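You operate a simulated robot arm through the tools that you are given. There is no shell and no other tool.

You are at the controls of a simulated two-armed robot. One attempt, no reset.

## Task
Fit the white disc into the empty hole of the purple dot head.
Fine: Shut the cover and lock its turn knob again; the head stays off.

The check looks at the end state, three seconds after you hand in, the way a careful person would. Anything else that was tipped, shoved, dropped, spilled or broken makes it a failure. Lids that push on must go on centred and level and be pressed home; caps that screw on are set level and turned clockwise until they are tight.

## Robot
Two 7-joint arms with two-finger parallel grippers on one trunk that stands fixed in place. Base frame: the origin is at the foot of the trunk, x ahead of it, y to its left, z up. Readings come in m, rad, newtons and seconds.
The left shoulder is at [0.05, 0.209, 1.371], the right one opposite. With the tool pointing down near the work surface each hand reaches from about 0.1 to 0.84 m from the base axis, measured 20 degrees to its own side. Payload 4.4 kg a hand.
The TCP of each hand is the grasp point between the finger pads, 0.023 m short of the fingertips. In the tool frame z runs along the fingers and y along their closing line. Largest opening 0.094 m; finger width 0.038, thickness 0.01; the body of the gripper, 0.054 by 0.096 m, starts 0.039 m behind the TCP.
Orientation is told as [roll, pitch, yaw] about the base's x, y, z axes, in that order, counted from this pose: with the fingers straight down and closing along the base's y, the tool's x points along the base's -x, its y along +y and its z along -z.

## Interface
- The arms move only by the tool play_rows. It takes "left_series", "right_series" or both (then of equal length, played together; a hand with none holds still); each is a list of rows, each an object (a shift or turn left out is 0, a gripper value left out holds the last) with "dp": the shift along the tool's x, y, z in m, a list of three; "turn": the turn, a rotation vector about the tool's x, y, z in rad, a list of three; "hand": the opening, from 0 (shut) to 1 (fully open). In form: [{"dp": [dx, dy, dz], "turn": [ax, ay, az], "hand": hand}, ...]. A call has 1 to 20 rows; each row is the pose to reach, as a shift and turn from the pose commanded when the call began, along the tool's axes at that moment. A row lasts 0.2 s, in which the tool goes at most 0.05 m and 0.15 rad; a call with a longer step from one row to the next is refused whole, and so is a gripper value outside its range. A pose out of reach is approached as far as the arm can. The call stops where the force on the tool passes 40 N (or 10 N more than at its start, if that is more) or the arm is blocked; 0.2 s more then pass. Each finger travels about 0.108 m/s and halts on what it meets, pressing with about 22 N; the grip force reading is that of the motor and also rises with nothing between the fingers. The clock runs only during rows and for 0.2 s after the last one: add rows that repeat a pose to give the fingers time. The reply holds the time, the measured pose of the TCP, the force on the tool along the base axes, the opening and the grip force, in the units named above and with some noise, with the torque about the TCP (base axes, N m) and any sound that the robot's microphone picked up.
- Cameras (640 x 400 px; columns grow to the right, rows downward): "scene" is now at [0.1505, 0.066, 1.5483]; the picture's right is [0.52, -0.86, 0.00], its down [-0.38, -0.23, -0.90] and it looks along [0.77, 0.46, -0.44] (base axes); focal length 247 px, centre (320, 200). "left" rides on the left gripper at [0.087, -0.016, -0.074] in its tool frame; the picture's right is [0.18, 0.98, 0.00], its down [-0.58, 0.11, -0.81] and it looks along [-0.79, 0.15, 0.59] (tool axes); focal length 243 px, centre (320, 200). "right" rides on the right gripper at [0.087, 0.016, -0.074] in its tool frame; the picture's right is [-0.18, 0.98, 0.00], its down [-0.58, -0.11, -0.81] and it looks along [-0.79, -0.15, 0.59] (tool axes); focal length 243 px, centre (320, 200). There is no depth. A picture from a camera that has moved, and an enlarged one, comes with that camera's place and axes in the base frame and with its lens. The place of the scene camera against the robot may be out by one fixed shift of up to 0.025 m in any direction.
- camera(camera): a new picture of that camera. It takes no simulated time.
- move_column(by): slides the trunk up (or, below 0, down) by that many m; the arms and the scene camera ride with it, the base frame stays. It gives what a move gives, with no picture.
- pan_tilt(pan, tilt): turns the head with the scene camera to pan (to the left, within 1.396 rad either way) and tilt (down, from -0.506 to 1.204), counted from straight ahead of the robot. It gives what a move gives.
- zoom(camera, box): a new picture of the part [left, top, right, bottom] of that camera's present view, enlarged. It takes no simulated time.
- hand_in(): hands the job in; it is judged then, once.

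Nothing tells you positions but the pictures and the camera data. Unless the task says otherwise, let go and move clear before handing in.

The tools are called after "Request:" by a JSON object that holds its "api" and its "payload". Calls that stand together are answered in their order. play_rows: Moves the arms, as the interface text tells. Its arguments: {"type":"object","properties":{"left_series":{"type":"array"},"right_series":{"type":"array"}},"required":[]} The other tools are called the same way: move_column (by) slides the trunk up or down; pan_tilt (pan, tilt) turns the head that bears the scene camera; camera (camera) takes a picture; zoom (camera, box) takes an enlarged picture of a part of a camera's view; hand_in () hands the job in.

At the start:

```text
clock: 0.0
left_eef_pos: [0.4418, 0.5738, 1.5025]
left_ee_rot: [0.001, 0.0, 0.002]
left_force: [-0.4, 0.0, 0.3]
left_wrist_torque: [-0.01, 0.03, 0.01]
left_finger_gap: 0.094
left_grasp_force: 0.2
right_eef_pos: [0.4271, 0.0683, 1.4346]
right_ee_rot: [0.0, -0.001, -0.001]
right_force: [-0.4, -0.1, 0.7]
right_wrist_torque: [-0.03, 0.0, -0.01]
right_finger_gap: 0.0941
right_grasp_force: 0.1
trunk travel left (down, up): [-0.45, 0.113]
head pan, tilt: [0.543, 0.461]
```

scene: 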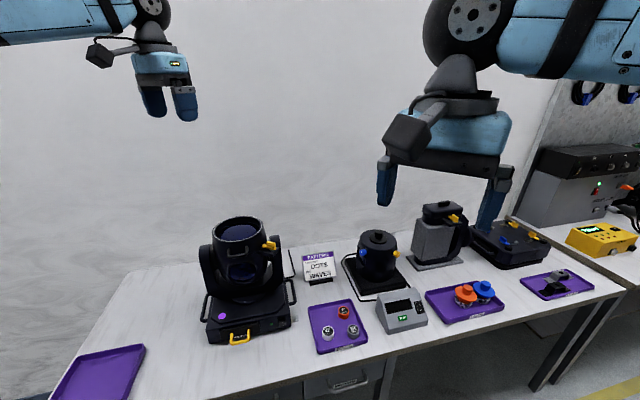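
right: 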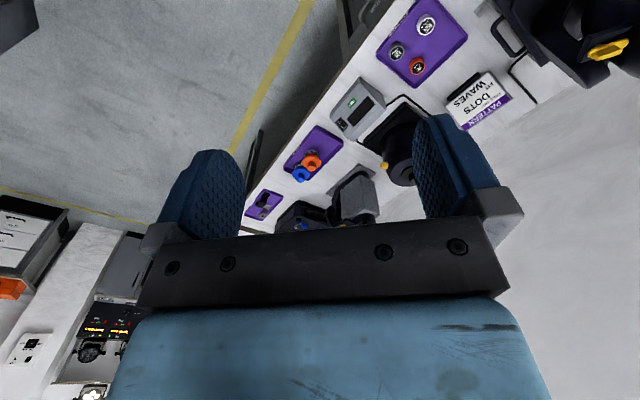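
left: 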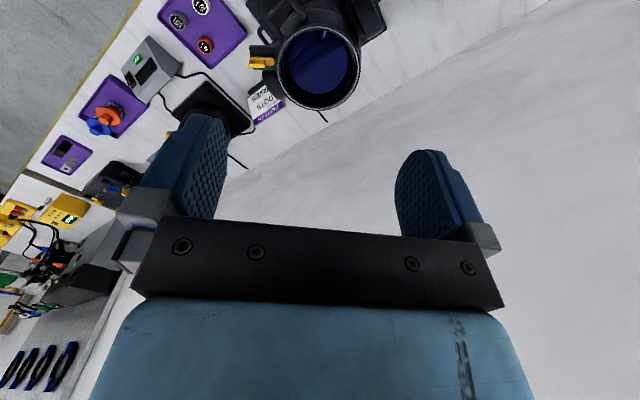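

I see a bench with a moving-head light (purple dot on its base), a purple tray with three small discs, and other gear. I'll zoom in to identify the parts before moving.

Request:
{"api": "zoom", "payload": {"camera": "scene", "box": [180, 200, 320, 350]}}

Request:
{"api": "zoom", "payload": {"camera": "scene", "box": [290, 230, 440, 360]}}

Request:
{"api": "zoom", "payload": {"camera": "scene", "box": [400, 190, 640, 340]}}

Request:
{"api": "zoom", "payload": {"camera": "left", "box": [150, 0, 400, 140]}}

Request:
{"api": "zoom", "payload": {"camera": "right", "box": [340, 0, 640, 170]}}

```text
2.67 times, centred on (250, 275) of scene
camera zoom: at [0.1505, 0.066, 1.5483], right [0.52, -0.86, 0.0], down [-0.38, -0.23, -0.9], along [0.77, 0.46, -0.44], focal length 659 px, centre (507, 0)
```

zoom: 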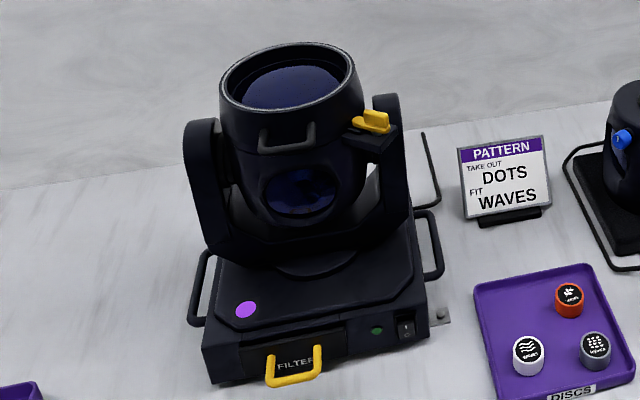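

```text
3.08 times, centred on (365, 295) of scene
camera zoom: at [0.1505, 0.066, 1.5483], right [0.52, -0.86, 0.0], down [-0.38, -0.23, -0.9], along [0.77, 0.46, -0.44], focal length 760 px, centre (182, -92)
```

zoom: 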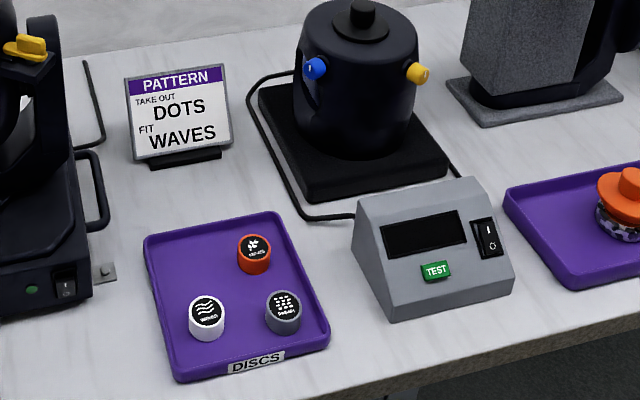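

```text
2.67 times, centred on (520, 265) of scene
camera zoom: at [0.1505, 0.066, 1.5483], right [0.52, -0.86, 0.0], down [-0.38, -0.23, -0.9], along [0.77, 0.46, -0.44], focal length 659 px, centre (-213, 27)
```

zoom: 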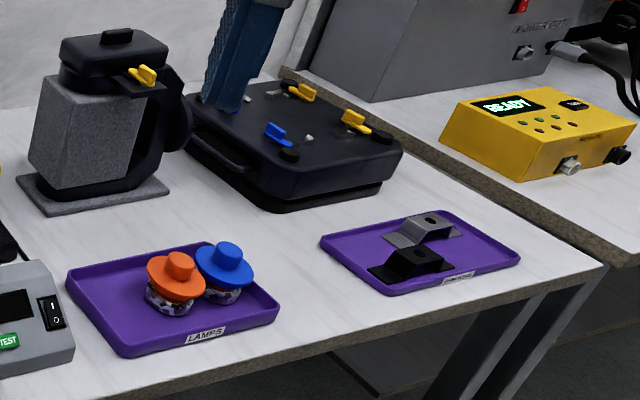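

```text
2.56 times, centred on (275, 70) of left
camera zoom: at [0.3531, 0.5565, 1.577], right [-0.19, 0.98, 0.0], down [0.58, 0.11, 0.81], along [0.79, 0.15, -0.59], focal length 621 px, centre (435, 533)
```

zoom: 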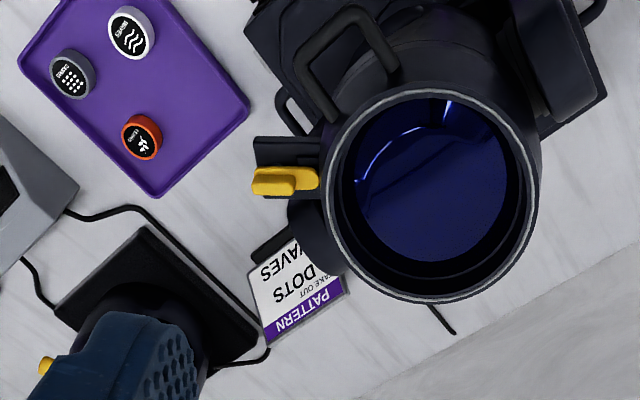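

```text
2.13 times, centred on (490, 85) of right
camera zoom: at [0.3413, 0.0837, 1.5095], right [0.18, 0.98, 0.0], down [0.58, -0.11, 0.81], along [0.79, -0.15, -0.59], focal length 518 px, centre (-43, 445)
```

zoom: 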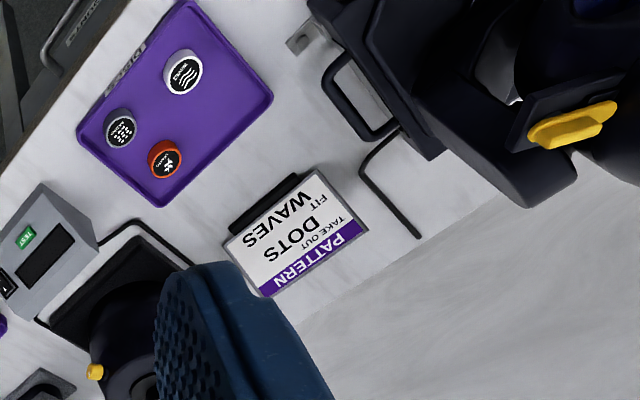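

The white (waves) disc looks to be at about (0.627, 0.298, 0.81), and the purple-dot head's open top at about (0.55, 0.58, 1.16). Next I'll aim the scene camera at the head and move the left hand aside to view it better.

Request:
{"api": "pan_tilt", "payload": {"pan": 0.85, "tilt": 0.7}}

Request:
{"api": "move_column", "payload": {"by": 0.11}}

Request:
{"api": "camera", "payload": {"camera": "scene"}}

Request:
{"api": "camera", "payload": {"camera": "left"}}

Request:
{"api": "zoom", "payload": {"camera": "scene", "box": [220, 90, 400, 290]}}

```text
clock: 0.8
left_eef_pos: [0.4402, 0.573, 1.5022]
left_ee_rot: [0.0, -0.002, 0.003]
left_force: [-0.4, 0.0, 0.5]
left_wrist_torque: [-0.02, -0.02, 0.01]
left_finger_gap: 0.0942
left_grasp_force: 0.1
right_eef_pos: [0.4285, 0.0684, 1.4335]
right_ee_rot: [0.001, 0.002, -0.002]
right_force: [-0.6, 0.1, 0.4]
right_wrist_torque: [0.02, 0.01, -0.01]
right_finger_gap: 0.0939
right_grasp_force: 0.1
trunk travel left (down, up): [-0.45, 0.113]
head pan, tilt: [0.85, 0.7]
```

```text
clock: 2.2
left_eef_pos: [0.441, 0.5743, 1.6123]
left_ee_rot: [0.0, 0.0, 0.0]
left_force: [-0.2, -0.5, 0.7]
left_wrist_torque: [-0.01, -0.01, -0.04]
left_finger_gap: 0.0941
left_grasp_force: 0.0
right_eef_pos: [0.4276, 0.0673, 1.5439]
right_ee_rot: [-0.001, 0.001, -0.002]
right_force: [0.2, 0.4, 0.0]
right_wrist_torque: [0.0, 0.0, -0.01]
right_finger_gap: 0.0939
right_grasp_force: 0.0
trunk travel left (down, up): [-0.56, 0.003]
head pan, tilt: [0.85, 0.7]
```

```text
taken
camera scene: at [0.1282, 0.0825, 1.637], right [0.75, -0.66, 0.0], down [-0.43, -0.48, -0.76], along [0.5, 0.57, -0.64], focal length 247 px, centre (320, 200)
```

scene: 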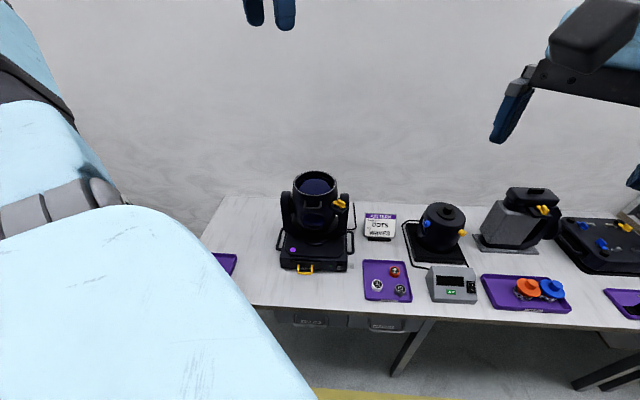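

```text
taken
camera left: at [0.3533, 0.5566, 1.6869], right [-0.19, 0.98, 0.0], down [0.58, 0.11, 0.81], along [0.79, 0.15, -0.59], focal length 243 px, centre (320, 200)
```

left: 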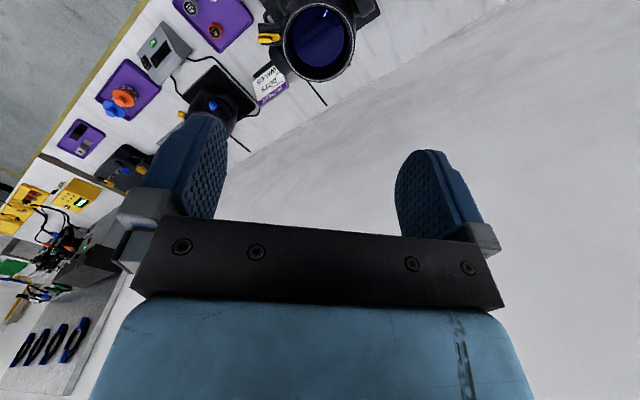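

```text
2.00 times, centred on (310, 190) of scene
camera zoom: at [0.1282, 0.0825, 1.637], right [0.75, -0.66, 0.0], down [-0.43, -0.48, -0.76], along [0.5, 0.57, -0.64], focal length 494 px, centre (340, 220)
```

zoom: 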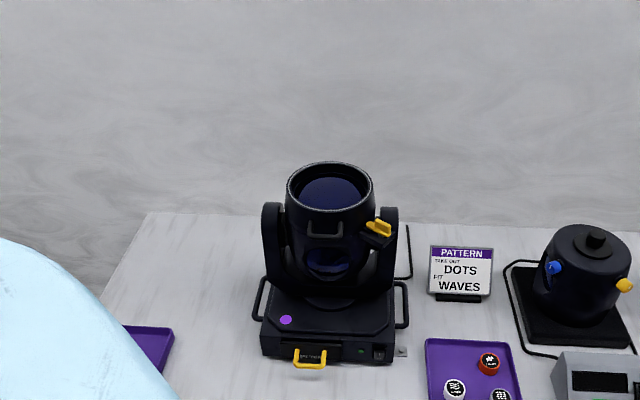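

The head sits on the left with its yellow turn knob at its right side. I'll return the column and bring the left wrist camera over the head to look inside.

Request:
{"api": "move_column", "payload": {"by": -0.11}}

Request:
{"api": "play_rows", "payload": {"left_series": [{"dp": [-0.04, 0, 0.02]}, {"dp": [-0.08, 0, 0.05]}, {"dp": [-0.11, 0.01, 0.08]}]}}

Request:
{"api": "camera", "payload": {"camera": "left"}}

Request:
{"api": "zoom", "payload": {"camera": "left", "box": [200, 0, 440, 150]}}

Request:
{"api": "pan_tilt", "payload": {"pan": 0.85, "tilt": 0.55}}

Request:
{"api": "zoom", "payload": {"camera": "scene", "box": [240, 120, 400, 270]}}

```text
clock: 3.6
left_eef_pos: [0.4401, 0.5746, 1.5026]
left_ee_rot: [0.001, -0.001, 0.003]
left_force: [-0.9, 0.2, 0.5]
left_wrist_torque: [0.04, -0.01, -0.02]
left_finger_gap: 0.0937
left_grasp_force: 0.0
right_eef_pos: [0.4275, 0.0676, 1.4351]
right_ee_rot: [0.001, 0.001, 0.0]
right_force: [0.1, 0.1, 0.0]
right_wrist_torque: [-0.01, 0.02, 0.02]
right_finger_gap: 0.0938
right_grasp_force: 0.0
trunk travel left (down, up): [-0.45, 0.113]
head pan, tilt: [0.85, 0.7]
```

```text
clock: 4.4
left_eef_pos: [0.5532, 0.5841, 1.4213]
left_ee_rot: [0.001, 0.0, 0.0]
left_force: [0.2, -0.1, -0.3]
left_wrist_torque: [-0.05, 0.0, 0.03]
left_finger_gap: 0.0942
left_grasp_force: 0.0
right_eef_pos: [0.428, 0.0683, 1.4345]
right_ee_rot: [-0.001, 0.0, -0.001]
right_force: [0.2, -0.2, -0.7]
right_wrist_torque: [-0.02, 0.0, 0.04]
right_finger_gap: 0.0943
right_grasp_force: 0.0
trunk travel left (down, up): [-0.45, 0.113]
head pan, tilt: [0.85, 0.7]
```

```text
taken
camera left: at [0.4655, 0.5672, 1.4956], right [-0.19, 0.98, 0.0], down [0.58, 0.11, 0.81], along [0.79, 0.15, -0.59], focal length 243 px, centre (320, 200)
```

left: 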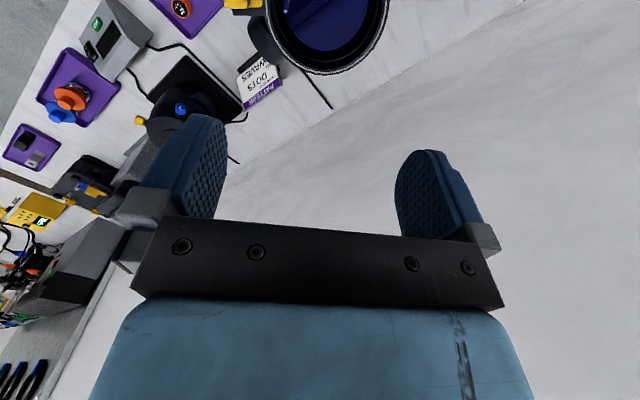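

```text
2.67 times, centred on (320, 75) of left
camera zoom: at [0.4655, 0.5672, 1.4956], right [-0.19, 0.98, 0.0], down [0.58, 0.11, 0.81], along [0.79, 0.15, -0.59], focal length 647 px, centre (320, 533)
```

zoom: 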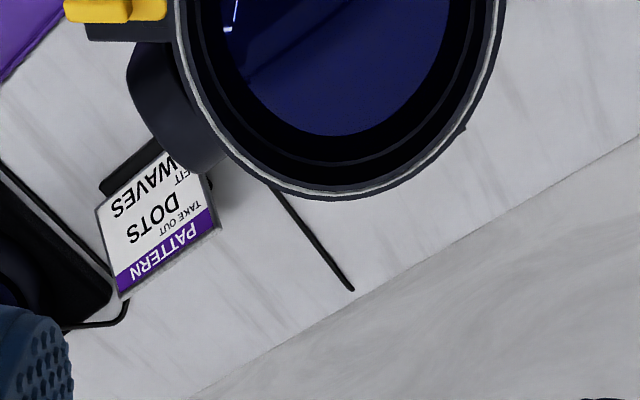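

```text
clock: 5.1
left_eef_pos: [0.5506, 0.5833, 1.4227]
left_ee_rot: [0.001, 0.001, 0.002]
left_force: [1.4, 0.2, -0.1]
left_wrist_torque: [0.02, -0.01, -0.03]
left_finger_gap: 0.0942
left_grasp_force: 0.1
right_eef_pos: [0.427, 0.0682, 1.4338]
right_ee_rot: [0.0, 0.0, -0.003]
right_force: [-0.2, -0.2, 0.1]
right_wrist_torque: [-0.01, 0.0, 0.01]
right_finger_gap: 0.0938
right_grasp_force: 0.1
trunk travel left (down, up): [-0.45, 0.113]
head pan, tilt: [0.85, 0.55]
```

```text
2.67 times, centred on (320, 195) of scene
camera zoom: at [0.1312, 0.0861, 1.5401], right [0.75, -0.66, 0.0], down [-0.35, -0.39, -0.85], along [0.56, 0.64, -0.52], focal length 659 px, centre (320, 213)
```

zoom: 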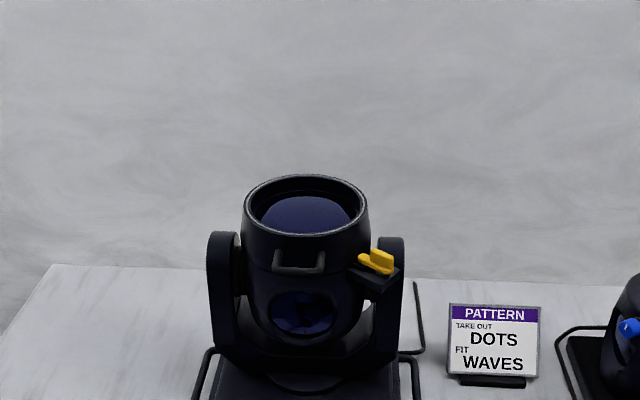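

The top lens ring looks like the cover, with a front handle and the yellow knob on a bracket to its right. I'll bring the left camera low in front to look at the window, knob and hinge.

Request:
{"api": "play_rows", "payload": {"left_series": [{"dp": [0.045, 0, 0]}, {"dp": [0.09, -0.02, 0]}, {"dp": [0.135, -0.04, 0.0]}, {"dp": [0.165, -0.054, 0.03]}, {"dp": [0.165, -0.054, 0.075]}, {"dp": [0.165, -0.054, 0.12]}, {"dp": [0.165, -0.054, 0.165]}, {"dp": [0.165, -0.054, 0.21]}, {"dp": [0.165, -0.054, 0.25]}]}}

Request:
{"api": "camera", "payload": {"camera": "left"}}

Request:
{"api": "zoom", "payload": {"camera": "left", "box": [220, 80, 420, 220]}}

Request:
{"api": "camera", "payload": {"camera": "scene"}}

```text
clock: 7.1
left_eef_pos: [0.386, 0.5306, 1.1725]
left_ee_rot: [0.0, -0.002, 0.002]
left_force: [1.0, -0.1, -0.3]
left_wrist_torque: [-0.03, -0.01, 0.01]
left_finger_gap: 0.0942
left_grasp_force: 0.0
right_eef_pos: [0.4273, 0.0683, 1.4337]
right_ee_rot: [0.0, -0.001, -0.001]
right_force: [0.5, -0.4, -0.5]
right_wrist_torque: [-0.01, 0.0, 0.0]
right_finger_gap: 0.094
right_grasp_force: 0.1
trunk travel left (down, up): [-0.45, 0.113]
head pan, tilt: [0.85, 0.55]
```

```text
taken
camera left: at [0.2984, 0.5123, 1.2473], right [-0.19, 0.98, 0.0], down [0.58, 0.11, 0.81], along [0.79, 0.15, -0.59], focal length 243 px, centre (320, 200)
```

left: 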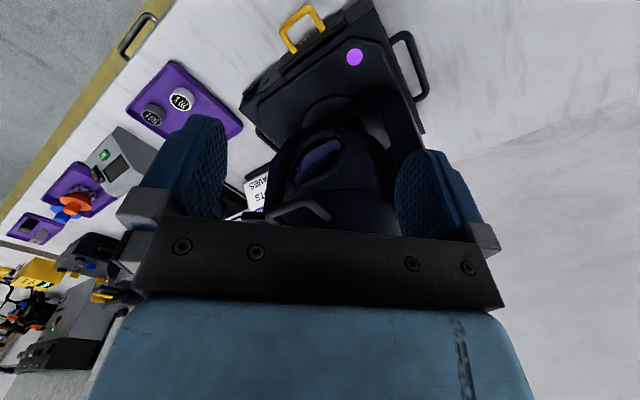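

```text
2.86 times, centred on (320, 150) of left
camera zoom: at [0.2984, 0.5123, 1.2473], right [-0.19, 0.98, 0.0], down [0.58, 0.11, 0.81], along [0.79, 0.15, -0.59], focal length 693 px, centre (320, 343)
```

zoom: 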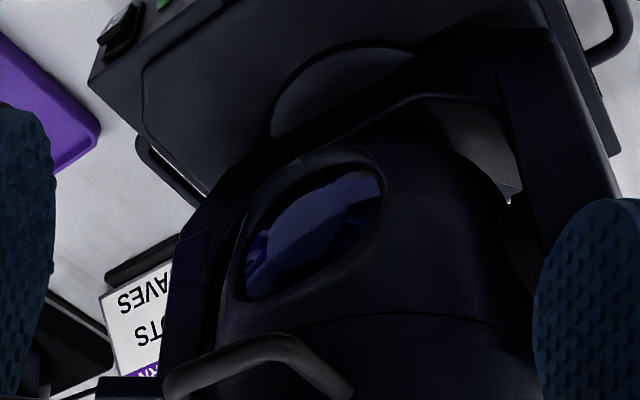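

```text
taken
camera scene: at [0.1315, 0.0869, 1.5402], right [0.75, -0.66, 0.0], down [-0.35, -0.39, -0.85], along [0.56, 0.64, -0.52], focal length 247 px, centre (320, 200)
```

scene: 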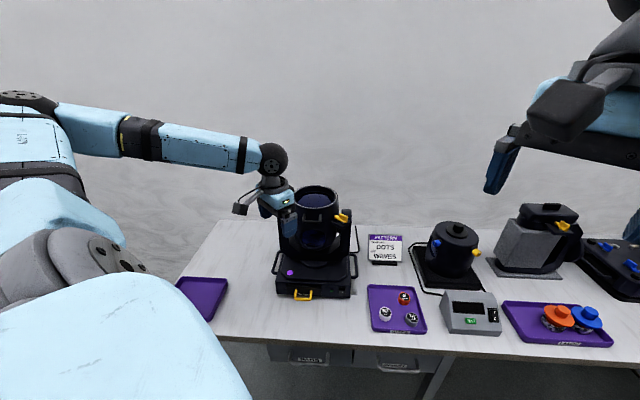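

The window is glazed and there's a seam under the top ring, so the ring is the hinged cover. I'll look closely at the knob from above to see which way it's turned.

Request:
{"api": "play_rows", "payload": {"left_series": [{"dp": [0, 0, -0.045]}, {"dp": [0, 0, -0.09]}, {"dp": [-0.04, 0, -0.09]}, {"dp": [-0.08, 0, -0.09]}, {"dp": [-0.12, 0, -0.09]}]}}

Request:
{"api": "camera", "payload": {"camera": "left"}}

Request:
{"api": "zoom", "payload": {"camera": "left", "box": [200, 40, 420, 200]}}

Request:
{"api": "zoom", "payload": {"camera": "scene", "box": [480, 190, 640, 290]}}

```text
clock: 8.3
left_eef_pos: [0.5075, 0.5269, 1.2636]
left_ee_rot: [0.003, 0.001, 0.001]
left_force: [0.0, -0.8, -0.3]
left_wrist_torque: [-0.01, 0.02, 0.01]
left_finger_gap: 0.0939
left_grasp_force: 0.0
right_eef_pos: [0.429, 0.0662, 1.4343]
right_ee_rot: [0.002, -0.002, -0.002]
right_force: [0.1, -0.2, -0.3]
right_wrist_torque: [0.01, 0.01, -0.02]
right_finger_gap: 0.094
right_grasp_force: 0.1
trunk travel left (down, up): [-0.45, 0.113]
head pan, tilt: [0.85, 0.55]
```

```text
taken
camera left: at [0.4201, 0.51, 1.3379], right [-0.19, 0.98, 0.0], down [0.58, 0.11, 0.81], along [0.79, 0.15, -0.59], focal length 243 px, centre (320, 200)
```

left: 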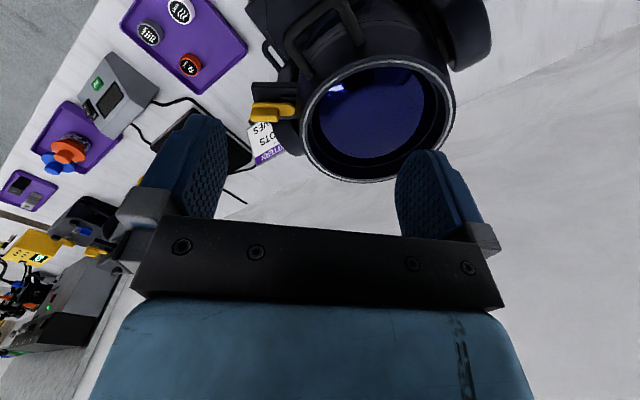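

```text
2.50 times, centred on (310, 120) of left
camera zoom: at [0.4201, 0.51, 1.3379], right [-0.19, 0.98, 0.0], down [0.58, 0.11, 0.81], along [0.79, 0.15, -0.59], focal length 606 px, centre (345, 400)
```

zoom: 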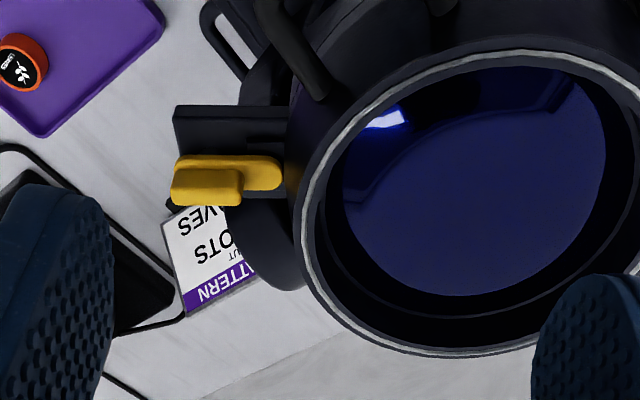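

```text
4.00 times, centred on (560, 240) of scene
camera zoom: at [0.1325, 0.084, 1.5402], right [0.75, -0.66, 0.0], down [-0.35, -0.39, -0.85], along [0.56, 0.64, -0.52], focal length 988 px, centre (-640, 40)
```

zoom: 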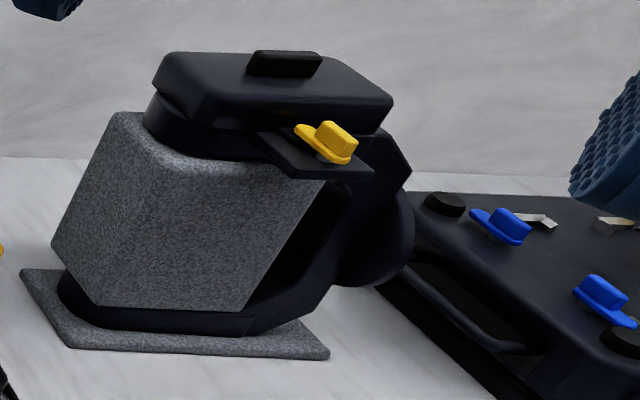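

The yellow knob has a flat tongue pointing toward the cover ring and a raised grip block on a black shelf. I'll swing the left hand around to the right side of the head, yawed 90°, to see the latch from the side.

Request:
{"api": "play_rows", "payload": {"left_series": [{"dp": [0, -0.015, 0], "turn": [0, 0, -0.14]}, {"dp": [0, -0.03, 0], "turn": [0, 0, -0.28]}, {"dp": [0, -0.045, 0], "turn": [0, 0, -0.42]}, {"dp": [0, -0.06, 0], "turn": [0, 0, -0.56]}, {"dp": [0, -0.075, 0], "turn": [0, 0, -0.7]}, {"dp": [-0.01, -0.09, 0], "turn": [0, 0, -0.84]}, {"dp": [-0.02, -0.1, 0], "turn": [0, 0, -0.98]}, {"dp": [-0.03, -0.11, 0], "turn": [0, 0, -1.12]}, {"dp": [-0.04, -0.12, 0], "turn": [0, 0, -1.26]}, {"dp": [-0.05, -0.13, 0], "turn": [0, 0, -1.4]}, {"dp": [-0.06, -0.14, 0.01], "turn": [0, 0, -1.54]}, {"dp": [-0.06, -0.14, 0.02], "turn": [0, 0, -1.5708]}]}}

Request:
{"api": "camera", "payload": {"camera": "left"}}

Request:
{"api": "zoom", "payload": {"camera": "left", "box": [200, 60, 420, 220]}}

Request:
{"api": "zoom", "payload": {"camera": "scene", "box": [270, 180, 370, 250]}}

```text
clock: 10.9
left_eef_pos: [0.5642, 0.3895, 1.2427]
left_ee_rot: [-0.001, -0.002, 1.575]
left_force: [0.9, 0.5, 0.2]
left_wrist_torque: [0.0, 0.0, 0.04]
left_finger_gap: 0.0943
left_grasp_force: 0.1
right_eef_pos: [0.4275, 0.0677, 1.4353]
right_ee_rot: [-0.001, -0.001, -0.002]
right_force: [-0.1, -0.1, -1.0]
right_wrist_torque: [-0.01, 0.0, -0.02]
right_finger_gap: 0.094
right_grasp_force: 0.0
trunk travel left (down, up): [-0.45, 0.113]
head pan, tilt: [0.85, 0.55]
```

```text
taken
camera left: at [0.5809, 0.3026, 1.317], right [-0.98, -0.19, 0.0], down [-0.11, 0.58, 0.81], along [-0.15, 0.79, -0.59], focal length 243 px, centre (320, 200)
```

left: 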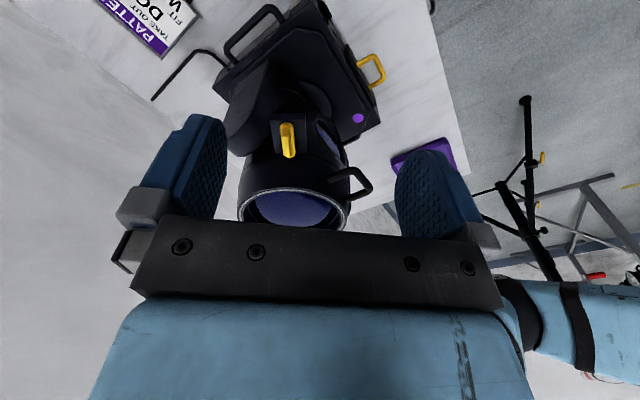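

```text
2.50 times, centred on (310, 140) of left
camera zoom: at [0.5809, 0.3026, 1.317], right [-0.98, -0.19, 0.0], down [-0.11, 0.58, 0.81], along [-0.15, 0.79, -0.59], focal length 606 px, centre (345, 350)
```

zoom: 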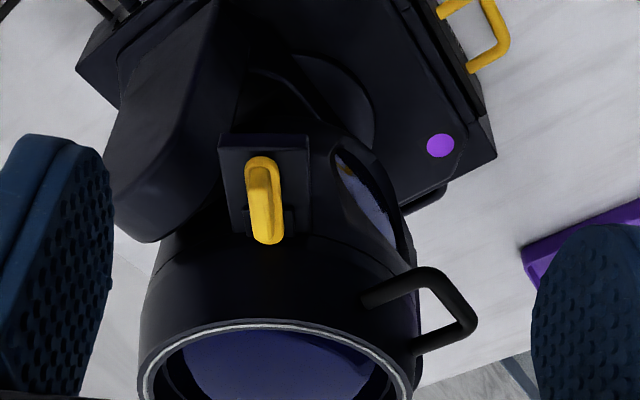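

```text
5.71 times, centred on (320, 215) of scene
camera zoom: at [0.1309, 0.0864, 1.5402], right [0.75, -0.66, 0.0], down [-0.34, -0.39, -0.85], along [0.56, 0.64, -0.52], focal length 1412 px, centre (320, 114)
```

zoom: 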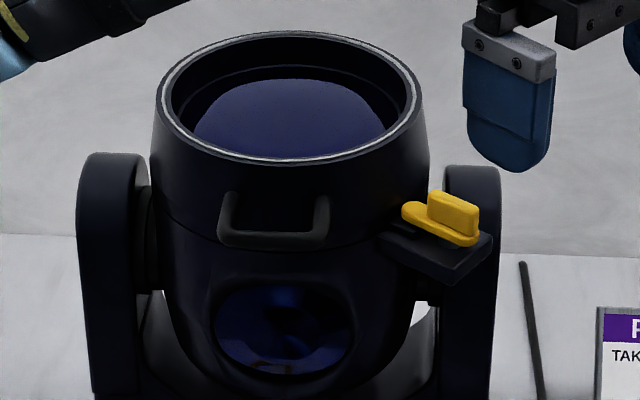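

The knob's tongue lies over a lug on the cover, so it is locked now, and the grip block is what I turn. I'll zoom in for exact geometry and check the rear and left side for the hinge.

Request:
{"api": "zoom", "payload": {"camera": "left", "box": [260, 100, 330, 170]}}

Request:
{"api": "zoom", "payload": {"camera": "scene", "box": [325, 205, 365, 235]}}

Request:
{"api": "zoom", "payload": {"camera": "left", "box": [220, 90, 360, 215]}}

```text
5.71 times, centred on (295, 135) of left
camera zoom: at [0.5809, 0.3026, 1.317], right [-0.98, -0.19, 0.0], down [-0.11, 0.58, 0.81], along [-0.15, 0.79, -0.59], focal length 1386 px, centre (463, 571)
```

zoom: 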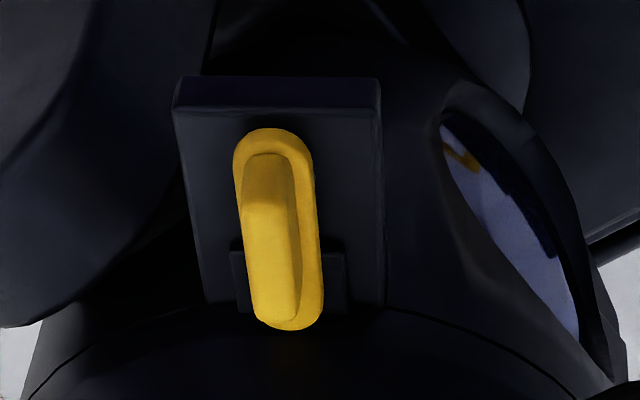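

```text
13.33 times, centred on (345, 220) of scene
camera zoom: at [0.1309, 0.0864, 1.5402], right [0.75, -0.66, 0.0], down [-0.34, -0.39, -0.85], along [0.56, 0.64, -0.52], focal length 3294 px, centre (-13, -67)
```

zoom: 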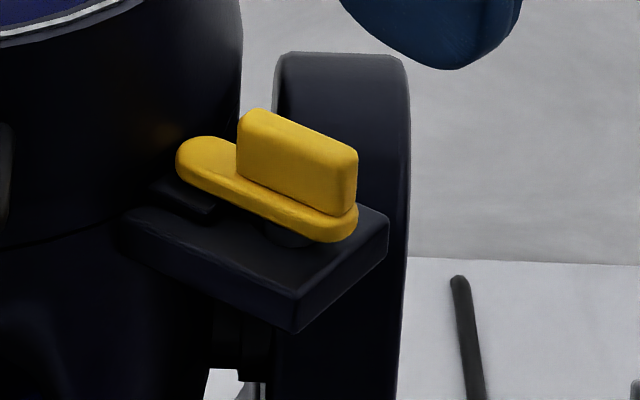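

```text
3.20 times, centred on (290, 152) of left
camera zoom: at [0.5809, 0.3026, 1.317], right [-0.98, -0.19, 0.0], down [-0.11, 0.58, 0.81], along [-0.15, 0.79, -0.59], focal length 776 px, centre (416, 352)
```

zoom: 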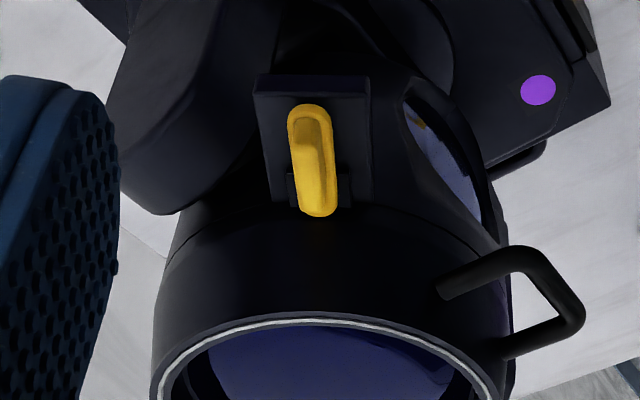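

Triangulating, the latch plate runs from about (0.586, 0.467) to (0.578, 0.512) at z≈1.10, with the cover rim at about z 1.147. Before unlocking I'll look from the left side to see whether and where the cover is hinged.

Request:
{"api": "play_rows", "payload": {"left_series": [{"dp": [0, 0.002, -0.02], "turn": [0, 0, 0.15]}, {"dp": [-0.01, 0.005, -0.03], "turn": [0, 0, 0.3]}, {"dp": [-0.03, 0.008, -0.03], "turn": [0, 0, 0.45]}, {"dp": [-0.05, 0.01, -0.03], "turn": [0, 0, 0.6]}, {"dp": [-0.07, 0.013, -0.03], "turn": [0, 0, 0.75]}, {"dp": [-0.09, 0.016, -0.03], "turn": [0, 0, 0.9]}, {"dp": [-0.11, 0.019, -0.03], "turn": [0, 0, 1.05]}, {"dp": [-0.13, 0.022, -0.03], "turn": [0, 0, 1.2]}, {"dp": [-0.15, 0.025, -0.03], "turn": [0, 0, 1.35]}, {"dp": [-0.17, 0.028, -0.03], "turn": [0, 0, 1.5]}, {"dp": [-0.19, 0.031, -0.03], "turn": [0, 0, 1.65]}, {"dp": [-0.21, 0.034, -0.03], "turn": [0, 0, 1.8]}, {"dp": [-0.23, 0.037, -0.03], "turn": [0, 0, 1.95]}, {"dp": [-0.25, 0.04, -0.03], "turn": [0, 0, 2.1]}, {"dp": [-0.27, 0.042, -0.03], "turn": [0, 0, 2.25]}, {"dp": [-0.29, 0.044, -0.03], "turn": [0, 0, 2.4]}, {"dp": [-0.305, 0.046, -0.03], "turn": [0, 0, 2.55]}, {"dp": [-0.315, 0.048, -0.02], "turn": [0, 0, 2.7]}, {"dp": [-0.3235, 0.048, -0.01], "turn": [0, 0, 2.85]}]}}

Request:
{"api": "camera", "payload": {"camera": "left"}}

Request:
{"api": "zoom", "payload": {"camera": "left", "box": [220, 80, 420, 220]}}

```text
clock: 14.9
left_eef_pos: [0.5184, 0.7142, 1.2522]
left_ee_rot: [0.002, 0.001, -1.281]
left_force: [-0.5, -0.1, -0.6]
left_wrist_torque: [-0.02, -0.02, 0.02]
left_finger_gap: 0.0939
left_grasp_force: 0.0
right_eef_pos: [0.4276, 0.069, 1.4343]
right_ee_rot: [-0.001, 0.0, -0.001]
right_force: [0.4, -0.3, -0.1]
right_wrist_torque: [0.01, 0.02, 0.02]
right_finger_gap: 0.0939
right_grasp_force: 0.1
trunk travel left (down, up): [-0.45, 0.113]
head pan, tilt: [0.85, 0.55]
```

```text
taken
camera left: at [0.4764, 0.7912, 1.3271], right [0.89, 0.46, 0.0], down [0.27, -0.53, 0.81], along [0.37, -0.72, -0.59], focal length 243 px, centre (320, 200)
```

left: 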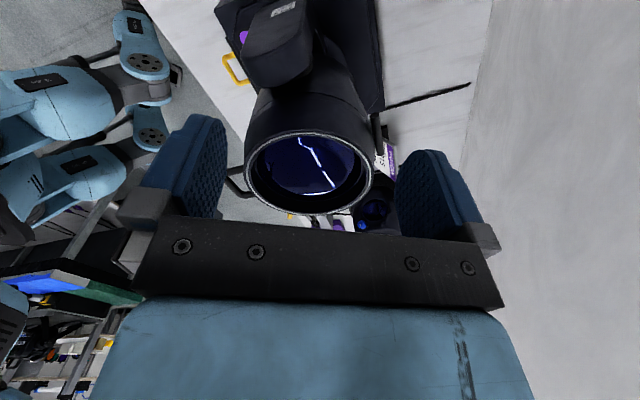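

```text
2.86 times, centred on (320, 150) of left
camera zoom: at [0.4764, 0.7912, 1.3271], right [0.89, 0.46, 0.0], down [0.27, -0.53, 0.81], along [0.37, -0.72, -0.59], focal length 693 px, centre (320, 343)
```

zoom: 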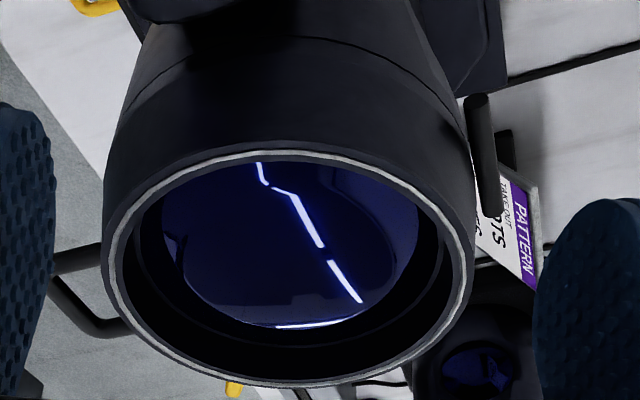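

There's a hinge barrel at the rear of the cover, opposite the front handle, so it swings up and back. I'll narrow the left gripper and hover over the knob, aligned to grip the block across its width.

Request:
{"api": "play_rows", "payload": {"left_series": [{"dp": [-0.04, 0, 0], "turn": [0, 0, 0.03], "hand": 0.34}, {"dp": [-0.085, 0, 0], "turn": [0, 0, 0.06]}, {"dp": [-0.13, 0, 0], "turn": [0, 0, 0.09]}, {"dp": [-0.175, -0.001, 0], "turn": [0, 0, 0.115]}, {"dp": [-0.215, -0.003, 0], "turn": [0, 0, 0.115]}, {"dp": [-0.2411, -0.0041, 0.02], "turn": [0, 0, 0.115]}, {"dp": [-0.2411, -0.0041, 0.06], "turn": [0, 0, 0.115]}, {"dp": [-0.2411, -0.0041, 0.075], "turn": [0, 0, 0.115]}]}}

Request:
{"api": "camera", "payload": {"camera": "left"}}

Request:
{"api": "zoom", "payload": {"camera": "left", "box": [240, 100, 400, 220]}}

Request:
{"api": "zoom", "payload": {"camera": "scene", "box": [310, 180, 380, 240]}}

```text
clock: 16.7
left_eef_pos: [0.5837, 0.4809, 1.1771]
left_ee_rot: [0.001, 0.001, -1.391]
left_force: [-0.1, 0.2, -1.0]
left_wrist_torque: [-0.03, -0.01, -0.01]
left_finger_gap: 0.0318
left_grasp_force: 0.0
right_eef_pos: [0.4271, 0.0675, 1.4347]
right_ee_rot: [0.002, -0.001, -0.002]
right_force: [-1.1, -0.6, 0.8]
right_wrist_torque: [0.01, -0.03, -0.02]
right_finger_gap: 0.0942
right_grasp_force: 0.1
trunk travel left (down, up): [-0.45, 0.113]
head pan, tilt: [0.85, 0.55]
```

```text
taken
camera left: at [0.5508, 0.5626, 1.2522], right [0.93, 0.36, 0.0], down [0.21, -0.55, 0.81], along [0.29, -0.75, -0.59], focal length 243 px, centre (320, 200)
```

left: 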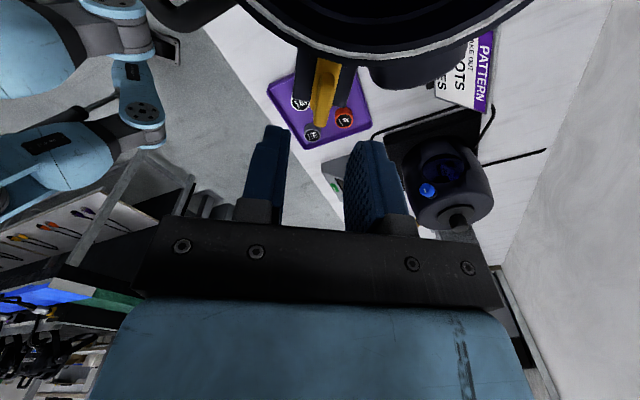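

```text
3.33 times, centred on (320, 160) of left
camera zoom: at [0.5508, 0.5626, 1.2522], right [0.93, 0.36, 0.0], down [0.21, -0.55, 0.81], along [0.29, -0.75, -0.59], focal length 809 px, centre (320, 333)
```

zoom: 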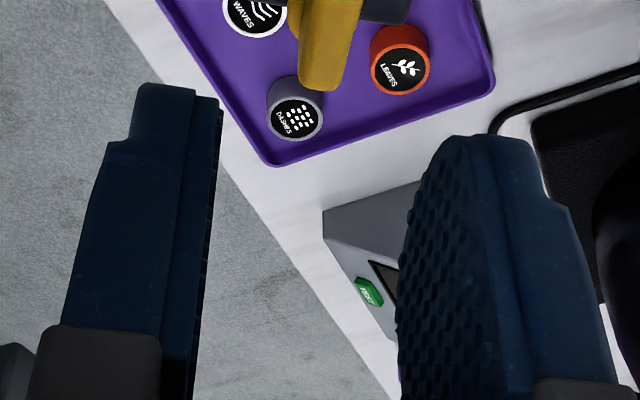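

```text
6.67 times, centred on (345, 210) of scene
camera zoom: at [0.1312, 0.0857, 1.5402], right [0.75, -0.66, 0.0], down [-0.34, -0.39, -0.85], along [0.56, 0.64, -0.52], focal length 1647 px, centre (153, 133)
```

zoom: 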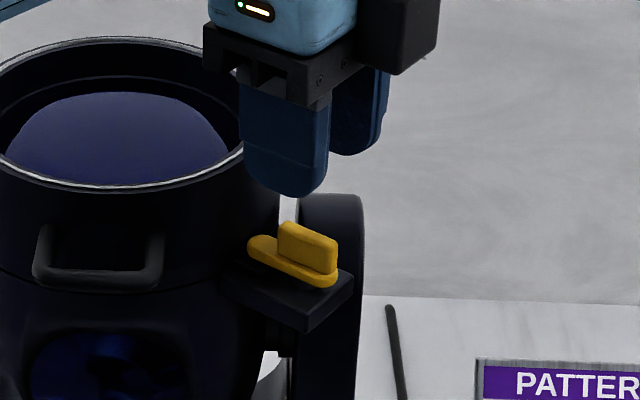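

The fingers straddle the knob, about 3 mm off-centre toward the front. I'll correct that, descend and grip the block.

Request:
{"api": "play_rows", "payload": {"left_series": [{"dp": [0, 0.003, 0.02]}, {"dp": [0, 0.003, 0.04]}, {"dp": [0, 0.003, 0.047]}]}}

Request:
{"api": "camera", "payload": {"camera": "left"}}

Request:
{"api": "zoom", "payload": {"camera": "left", "box": [260, 80, 380, 220]}}

Request:
{"api": "zoom", "payload": {"camera": "scene", "box": [310, 180, 380, 240]}}

```text
clock: 17.5
left_eef_pos: [0.5866, 0.4831, 1.1311]
left_ee_rot: [0.002, 0.001, -1.392]
left_force: [-1.1, 0.2, -0.1]
left_wrist_torque: [0.01, 0.02, -0.01]
left_finger_gap: 0.0322
left_grasp_force: 0.0
right_eef_pos: [0.4271, 0.068, 1.4356]
right_ee_rot: [0.0, 0.0, -0.001]
right_force: [0.2, 0.6, 0.6]
right_wrist_torque: [-0.01, -0.03, -0.01]
right_finger_gap: 0.0941
right_grasp_force: 0.1
trunk travel left (down, up): [-0.45, 0.113]
head pan, tilt: [0.85, 0.55]
```

```text
taken
camera left: at [0.5538, 0.5637, 1.2053], right [0.93, 0.36, 0.0], down [0.21, -0.55, 0.81], along [0.29, -0.75, -0.59], focal length 243 px, centre (320, 200)
```

left: 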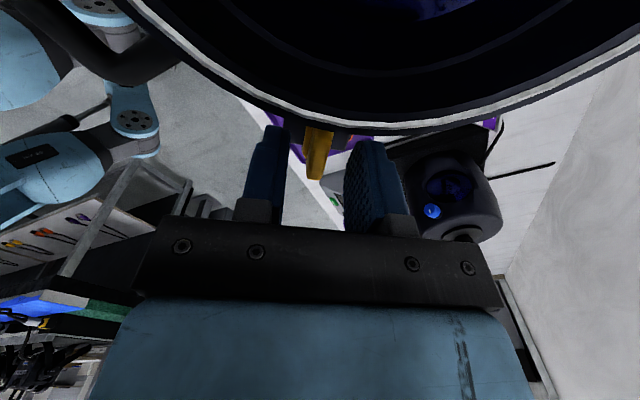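

```text
2.86 times, centred on (320, 150) of left
camera zoom: at [0.5538, 0.5637, 1.2053], right [0.93, 0.36, 0.0], down [0.21, -0.55, 0.81], along [0.29, -0.75, -0.59], focal length 693 px, centre (320, 343)
```

zoom: 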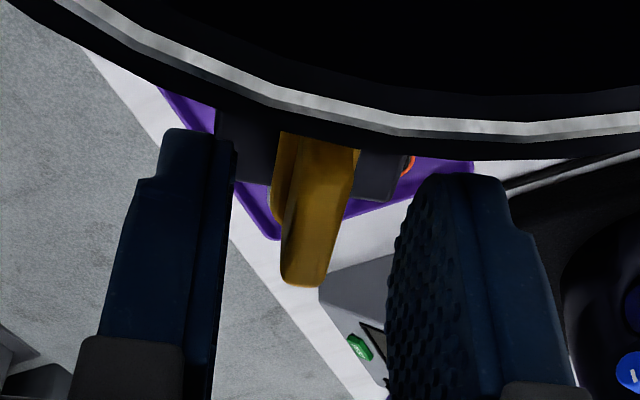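

```text
6.67 times, centred on (345, 210) of scene
camera zoom: at [0.1311, 0.0861, 1.5402], right [0.75, -0.66, 0.0], down [-0.34, -0.39, -0.85], along [0.56, 0.64, -0.52], focal length 1647 px, centre (153, 133)
```

zoom: 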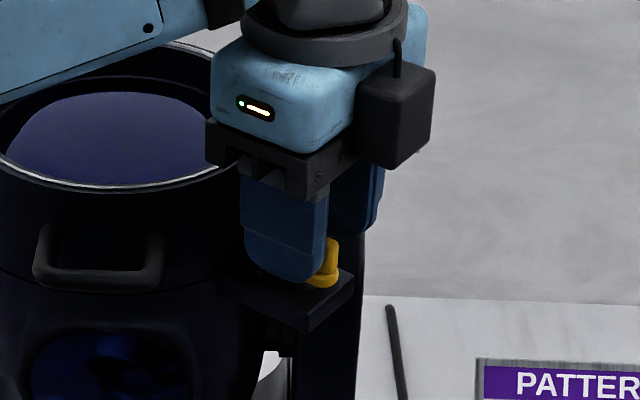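

The block sits between the fingers just above the plate. Closing to grip.

Request:
{"api": "play_rows", "payload": {"left_series": [{"dp": [0, 0, 0], "hand": 0.0}, {"dp": [0, 0, 0]}, {"dp": [0, 0, 0]}]}}

Request:
{"api": "zoom", "payload": {"camera": "left", "box": [260, 80, 380, 220]}}

```text
clock: 18.3
left_eef_pos: [0.5856, 0.4822, 1.1303]
left_ee_rot: [0.0, -0.001, -1.393]
left_force: [-9.9, -3.4, -6.1]
left_wrist_torque: [0.72, 0.34, -0.14]
left_finger_gap: 0.009
left_grasp_force: 44.7
right_eef_pos: [0.4266, 0.067, 1.4341]
right_ee_rot: [0.002, -0.002, -0.002]
right_force: [0.1, 0.3, 0.0]
right_wrist_torque: [-0.02, -0.02, -0.02]
right_finger_gap: 0.094
right_grasp_force: 0.0
trunk travel left (down, up): [-0.45, 0.113]
head pan, tilt: [0.85, 0.55]
```

```text
2.86 times, centred on (320, 150) of left
camera zoom: at [0.5529, 0.5635, 1.2053], right [0.94, 0.35, 0.0], down [0.21, -0.55, 0.81], along [0.29, -0.75, -0.59], focal length 693 px, centre (320, 343)
```

zoom: 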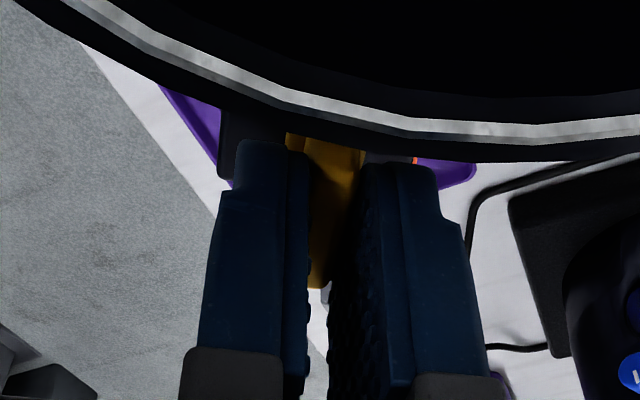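

Gripped (gap 9 mm). I'll try turning counterclockwise seen from above by a small amount and check the torque.

Request:
{"api": "play_rows", "payload": {"left_series": [{"dp": [0, -0.001, 0], "turn": [0, 0, -0.08]}, {"dp": [0, -0.001, 0], "turn": [0, 0, -0.16]}, {"dp": [0, -0.001, 0], "turn": [0, 0, -0.25]}]}}

Request:
{"api": "zoom", "payload": {"camera": "left", "box": [260, 80, 380, 220]}}

```text
clock: 19.1
left_eef_pos: [0.5861, 0.4824, 1.1305]
left_ee_rot: [0.002, -0.003, -1.142]
left_force: [-4.5, -0.1, -4.8]
left_wrist_torque: [0.02, 0.19, -1.49]
left_finger_gap: 0.0152
left_grasp_force: 45.0
right_eef_pos: [0.4282, 0.0701, 1.4343]
right_ee_rot: [0.0, 0.001, -0.002]
right_force: [0.4, 0.0, 0.1]
right_wrist_torque: [0.0, 0.03, 0.03]
right_finger_gap: 0.0941
right_grasp_force: 0.0
trunk travel left (down, up): [-0.45, 0.113]
head pan, tilt: [0.85, 0.55]
```

```text
2.86 times, centred on (320, 150) of left
camera zoom: at [0.5335, 0.553, 1.2053], right [0.82, 0.58, 0.0], down [0.34, -0.48, 0.81], along [0.47, -0.66, -0.59], focal length 693 px, centre (320, 343)
```

zoom: 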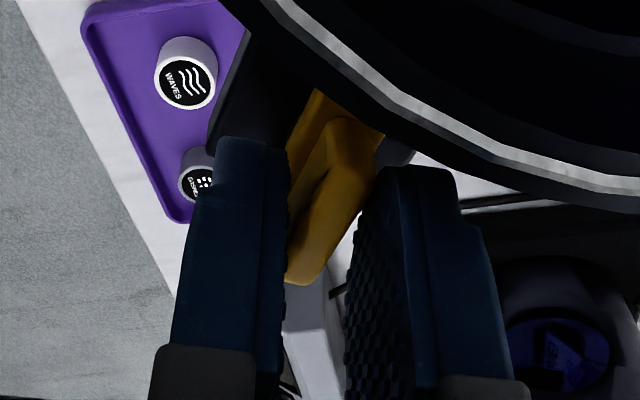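

The fingers twisted around the block and the knob didn't move, so it's against a stop in that direction. I'll turn back and try clockwise.

Request:
{"api": "play_rows", "payload": {"left_series": [{"dp": [0, 0, 0], "turn": [0, 0, 0.12]}, {"dp": [0, 0, 0], "turn": [0, 0, 0.25]}, {"dp": [0, 0, 0], "turn": [0, 0, 0.35]}, {"dp": [0, 0, 0], "turn": [0, 0, 0.5]}, {"dp": [0, 0, 0], "turn": [0, 0, 0.6]}]}}

Request:
{"api": "zoom", "payload": {"camera": "left", "box": [260, 80, 380, 220]}}

Request:
{"api": "zoom", "payload": {"camera": "scene", "box": [310, 180, 380, 240]}}

```text
clock: 20.3
left_eef_pos: [0.5857, 0.4812, 1.1315]
left_ee_rot: [0.0, 0.0, -1.745]
left_force: [-8.9, -6.5, -5.5]
left_wrist_torque: [-0.8, 0.3, 0.01]
left_finger_gap: 0.009
left_grasp_force: 45.3
right_eef_pos: [0.427, 0.0679, 1.4347]
right_ee_rot: [-0.001, -0.002, -0.002]
right_force: [0.0, 1.1, -0.1]
right_wrist_torque: [-0.01, 0.02, 0.02]
right_finger_gap: 0.0942
right_grasp_force: 0.1
trunk travel left (down, up): [-0.45, 0.113]
head pan, tilt: [0.85, 0.55]
```

```text
2.86 times, centred on (320, 150) of left
camera zoom: at [0.5828, 0.5683, 1.2055], right [1.0, 0.01, 0.0], down [0.01, -0.59, 0.81], along [0.01, -0.81, -0.59], focal length 693 px, centre (320, 343)
```

zoom: 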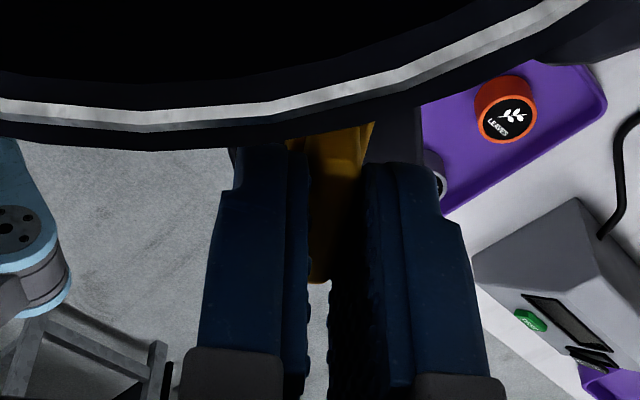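

```text
6.67 times, centred on (345, 210) of scene
camera zoom: at [0.1304, 0.0857, 1.5402], right [0.75, -0.66, 0.0], down [-0.34, -0.39, -0.85], along [0.56, 0.64, -0.52], focal length 1647 px, centre (153, 133)
```

zoom: 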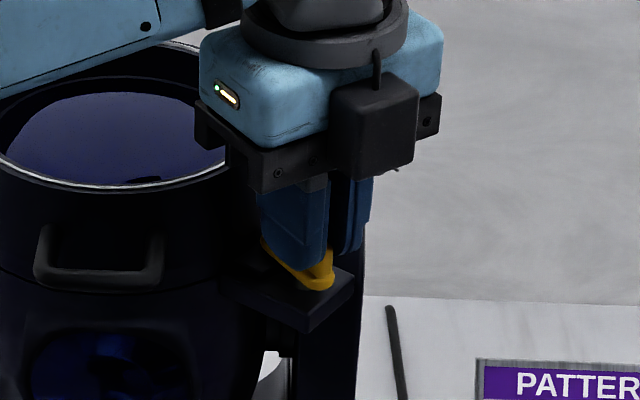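

The knob is now turning with the hand clockwise. I'll continue toward 90°.

Request:
{"api": "play_rows", "payload": {"left_series": [{"turn": [0, 0, 0.13]}, {"turn": [0, 0, 0.26]}, {"turn": [0, 0, 0.39]}, {"turn": [0, 0, 0.52]}, {"turn": [0, 0, 0.65]}]}}

Request:
{"api": "zoom", "payload": {"camera": "scene", "box": [310, 180, 380, 240]}}

```text
clock: 21.5
left_eef_pos: [0.5833, 0.4812, 1.1304]
left_ee_rot: [0.0, 0.0, -2.394]
left_force: [-20.1, -6.7, -9.3]
left_wrist_torque: [-0.3, 0.58, 0.03]
left_finger_gap: 0.009
left_grasp_force: 45.3
right_eef_pos: [0.4255, 0.0678, 1.4357]
right_ee_rot: [0.002, 0.0, -0.001]
right_force: [0.4, 0.0, -0.3]
right_wrist_torque: [-0.01, -0.01, 0.01]
right_finger_gap: 0.0942
right_grasp_force: 0.0
trunk travel left (down, up): [-0.45, 0.113]
head pan, tilt: [0.85, 0.55]
```

```text
6.67 times, centred on (345, 210) of scene
camera zoom: at [0.1292, 0.086, 1.5403], right [0.75, -0.66, 0.0], down [-0.34, -0.39, -0.85], along [0.56, 0.64, -0.52], focal length 1647 px, centre (153, 133)
```

zoom: 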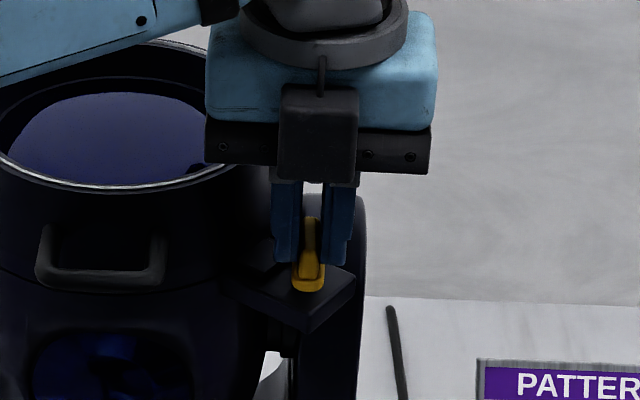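

The turn goes smoothly, with a slight side load from pivot offset. I'll shift a few mm to relieve it and finish the quarter turn.

Request:
{"api": "play_rows", "payload": {"left_series": [{"dp": [-0.0029, -0.0013, 0], "turn": [0, 0, 0.05]}, {"dp": [-0.0029, -0.0013, 0], "turn": [0, 0, 0.17]}, {"dp": [-0.0029, -0.0013, 0], "turn": [0, 0, 0.3]}, {"dp": [-0.0029, -0.0013, 0], "turn": [0, 0, 0.42]}, {"dp": [-0.0029, -0.0013, 0], "turn": [0, 0, 0.55]}]}}

Request:
{"api": "zoom", "payload": {"camera": "scene", "box": [310, 180, 380, 240]}}

```text
clock: 22.7
left_eef_pos: [0.5841, 0.4835, 1.1307]
left_ee_rot: [0.001, 0.003, -2.941]
left_force: [11.0, 11.3, 9.5]
left_wrist_torque: [0.07, 0.85, -0.02]
left_finger_gap: 0.0089
left_grasp_force: 45.9
right_eef_pos: [0.4272, 0.0696, 1.4337]
right_ee_rot: [0.0, -0.001, -0.003]
right_force: [0.6, -0.5, 0.4]
right_wrist_torque: [-0.01, -0.02, -0.01]
right_finger_gap: 0.0939
right_grasp_force: 0.0
trunk travel left (down, up): [-0.45, 0.113]
head pan, tilt: [0.85, 0.55]
```

```text
6.67 times, centred on (345, 210) of scene
camera zoom: at [0.1323, 0.087, 1.5402], right [0.75, -0.66, 0.0], down [-0.35, -0.39, -0.85], along [0.56, 0.64, -0.52], focal length 1647 px, centre (153, 133)
```

zoom: 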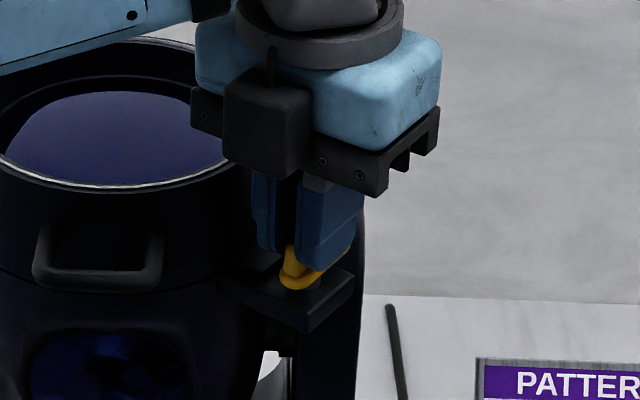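

The knob is about 89° round with no stop felt; I'll nudge slightly further to check for the end of travel.

Request:
{"api": "play_rows", "payload": {"left_series": [{"dp": [0.001, -0.001, 0], "turn": [0, 0, 0.06]}, {"dp": [0.001, -0.001, 0], "turn": [0, 0, 0.12]}]}}

```text
clock: 23.3
left_eef_pos: [0.5834, 0.4821, 1.1313]
left_ee_rot: [0.001, 0.002, -3.064]
left_force: [5.8, 6.9, 10.0]
left_wrist_torque: [0.22, -1.02, 1.47]
left_finger_gap: 0.0107
left_grasp_force: 44.7
right_eef_pos: [0.4268, 0.0684, 1.4352]
right_ee_rot: [0.0, 0.0, -0.002]
right_force: [-0.4, 0.2, -0.3]
right_wrist_torque: [0.01, 0.02, -0.02]
right_finger_gap: 0.0942
right_grasp_force: 0.1
trunk travel left (down, up): [-0.45, 0.113]
head pan, tilt: [0.85, 0.55]
```

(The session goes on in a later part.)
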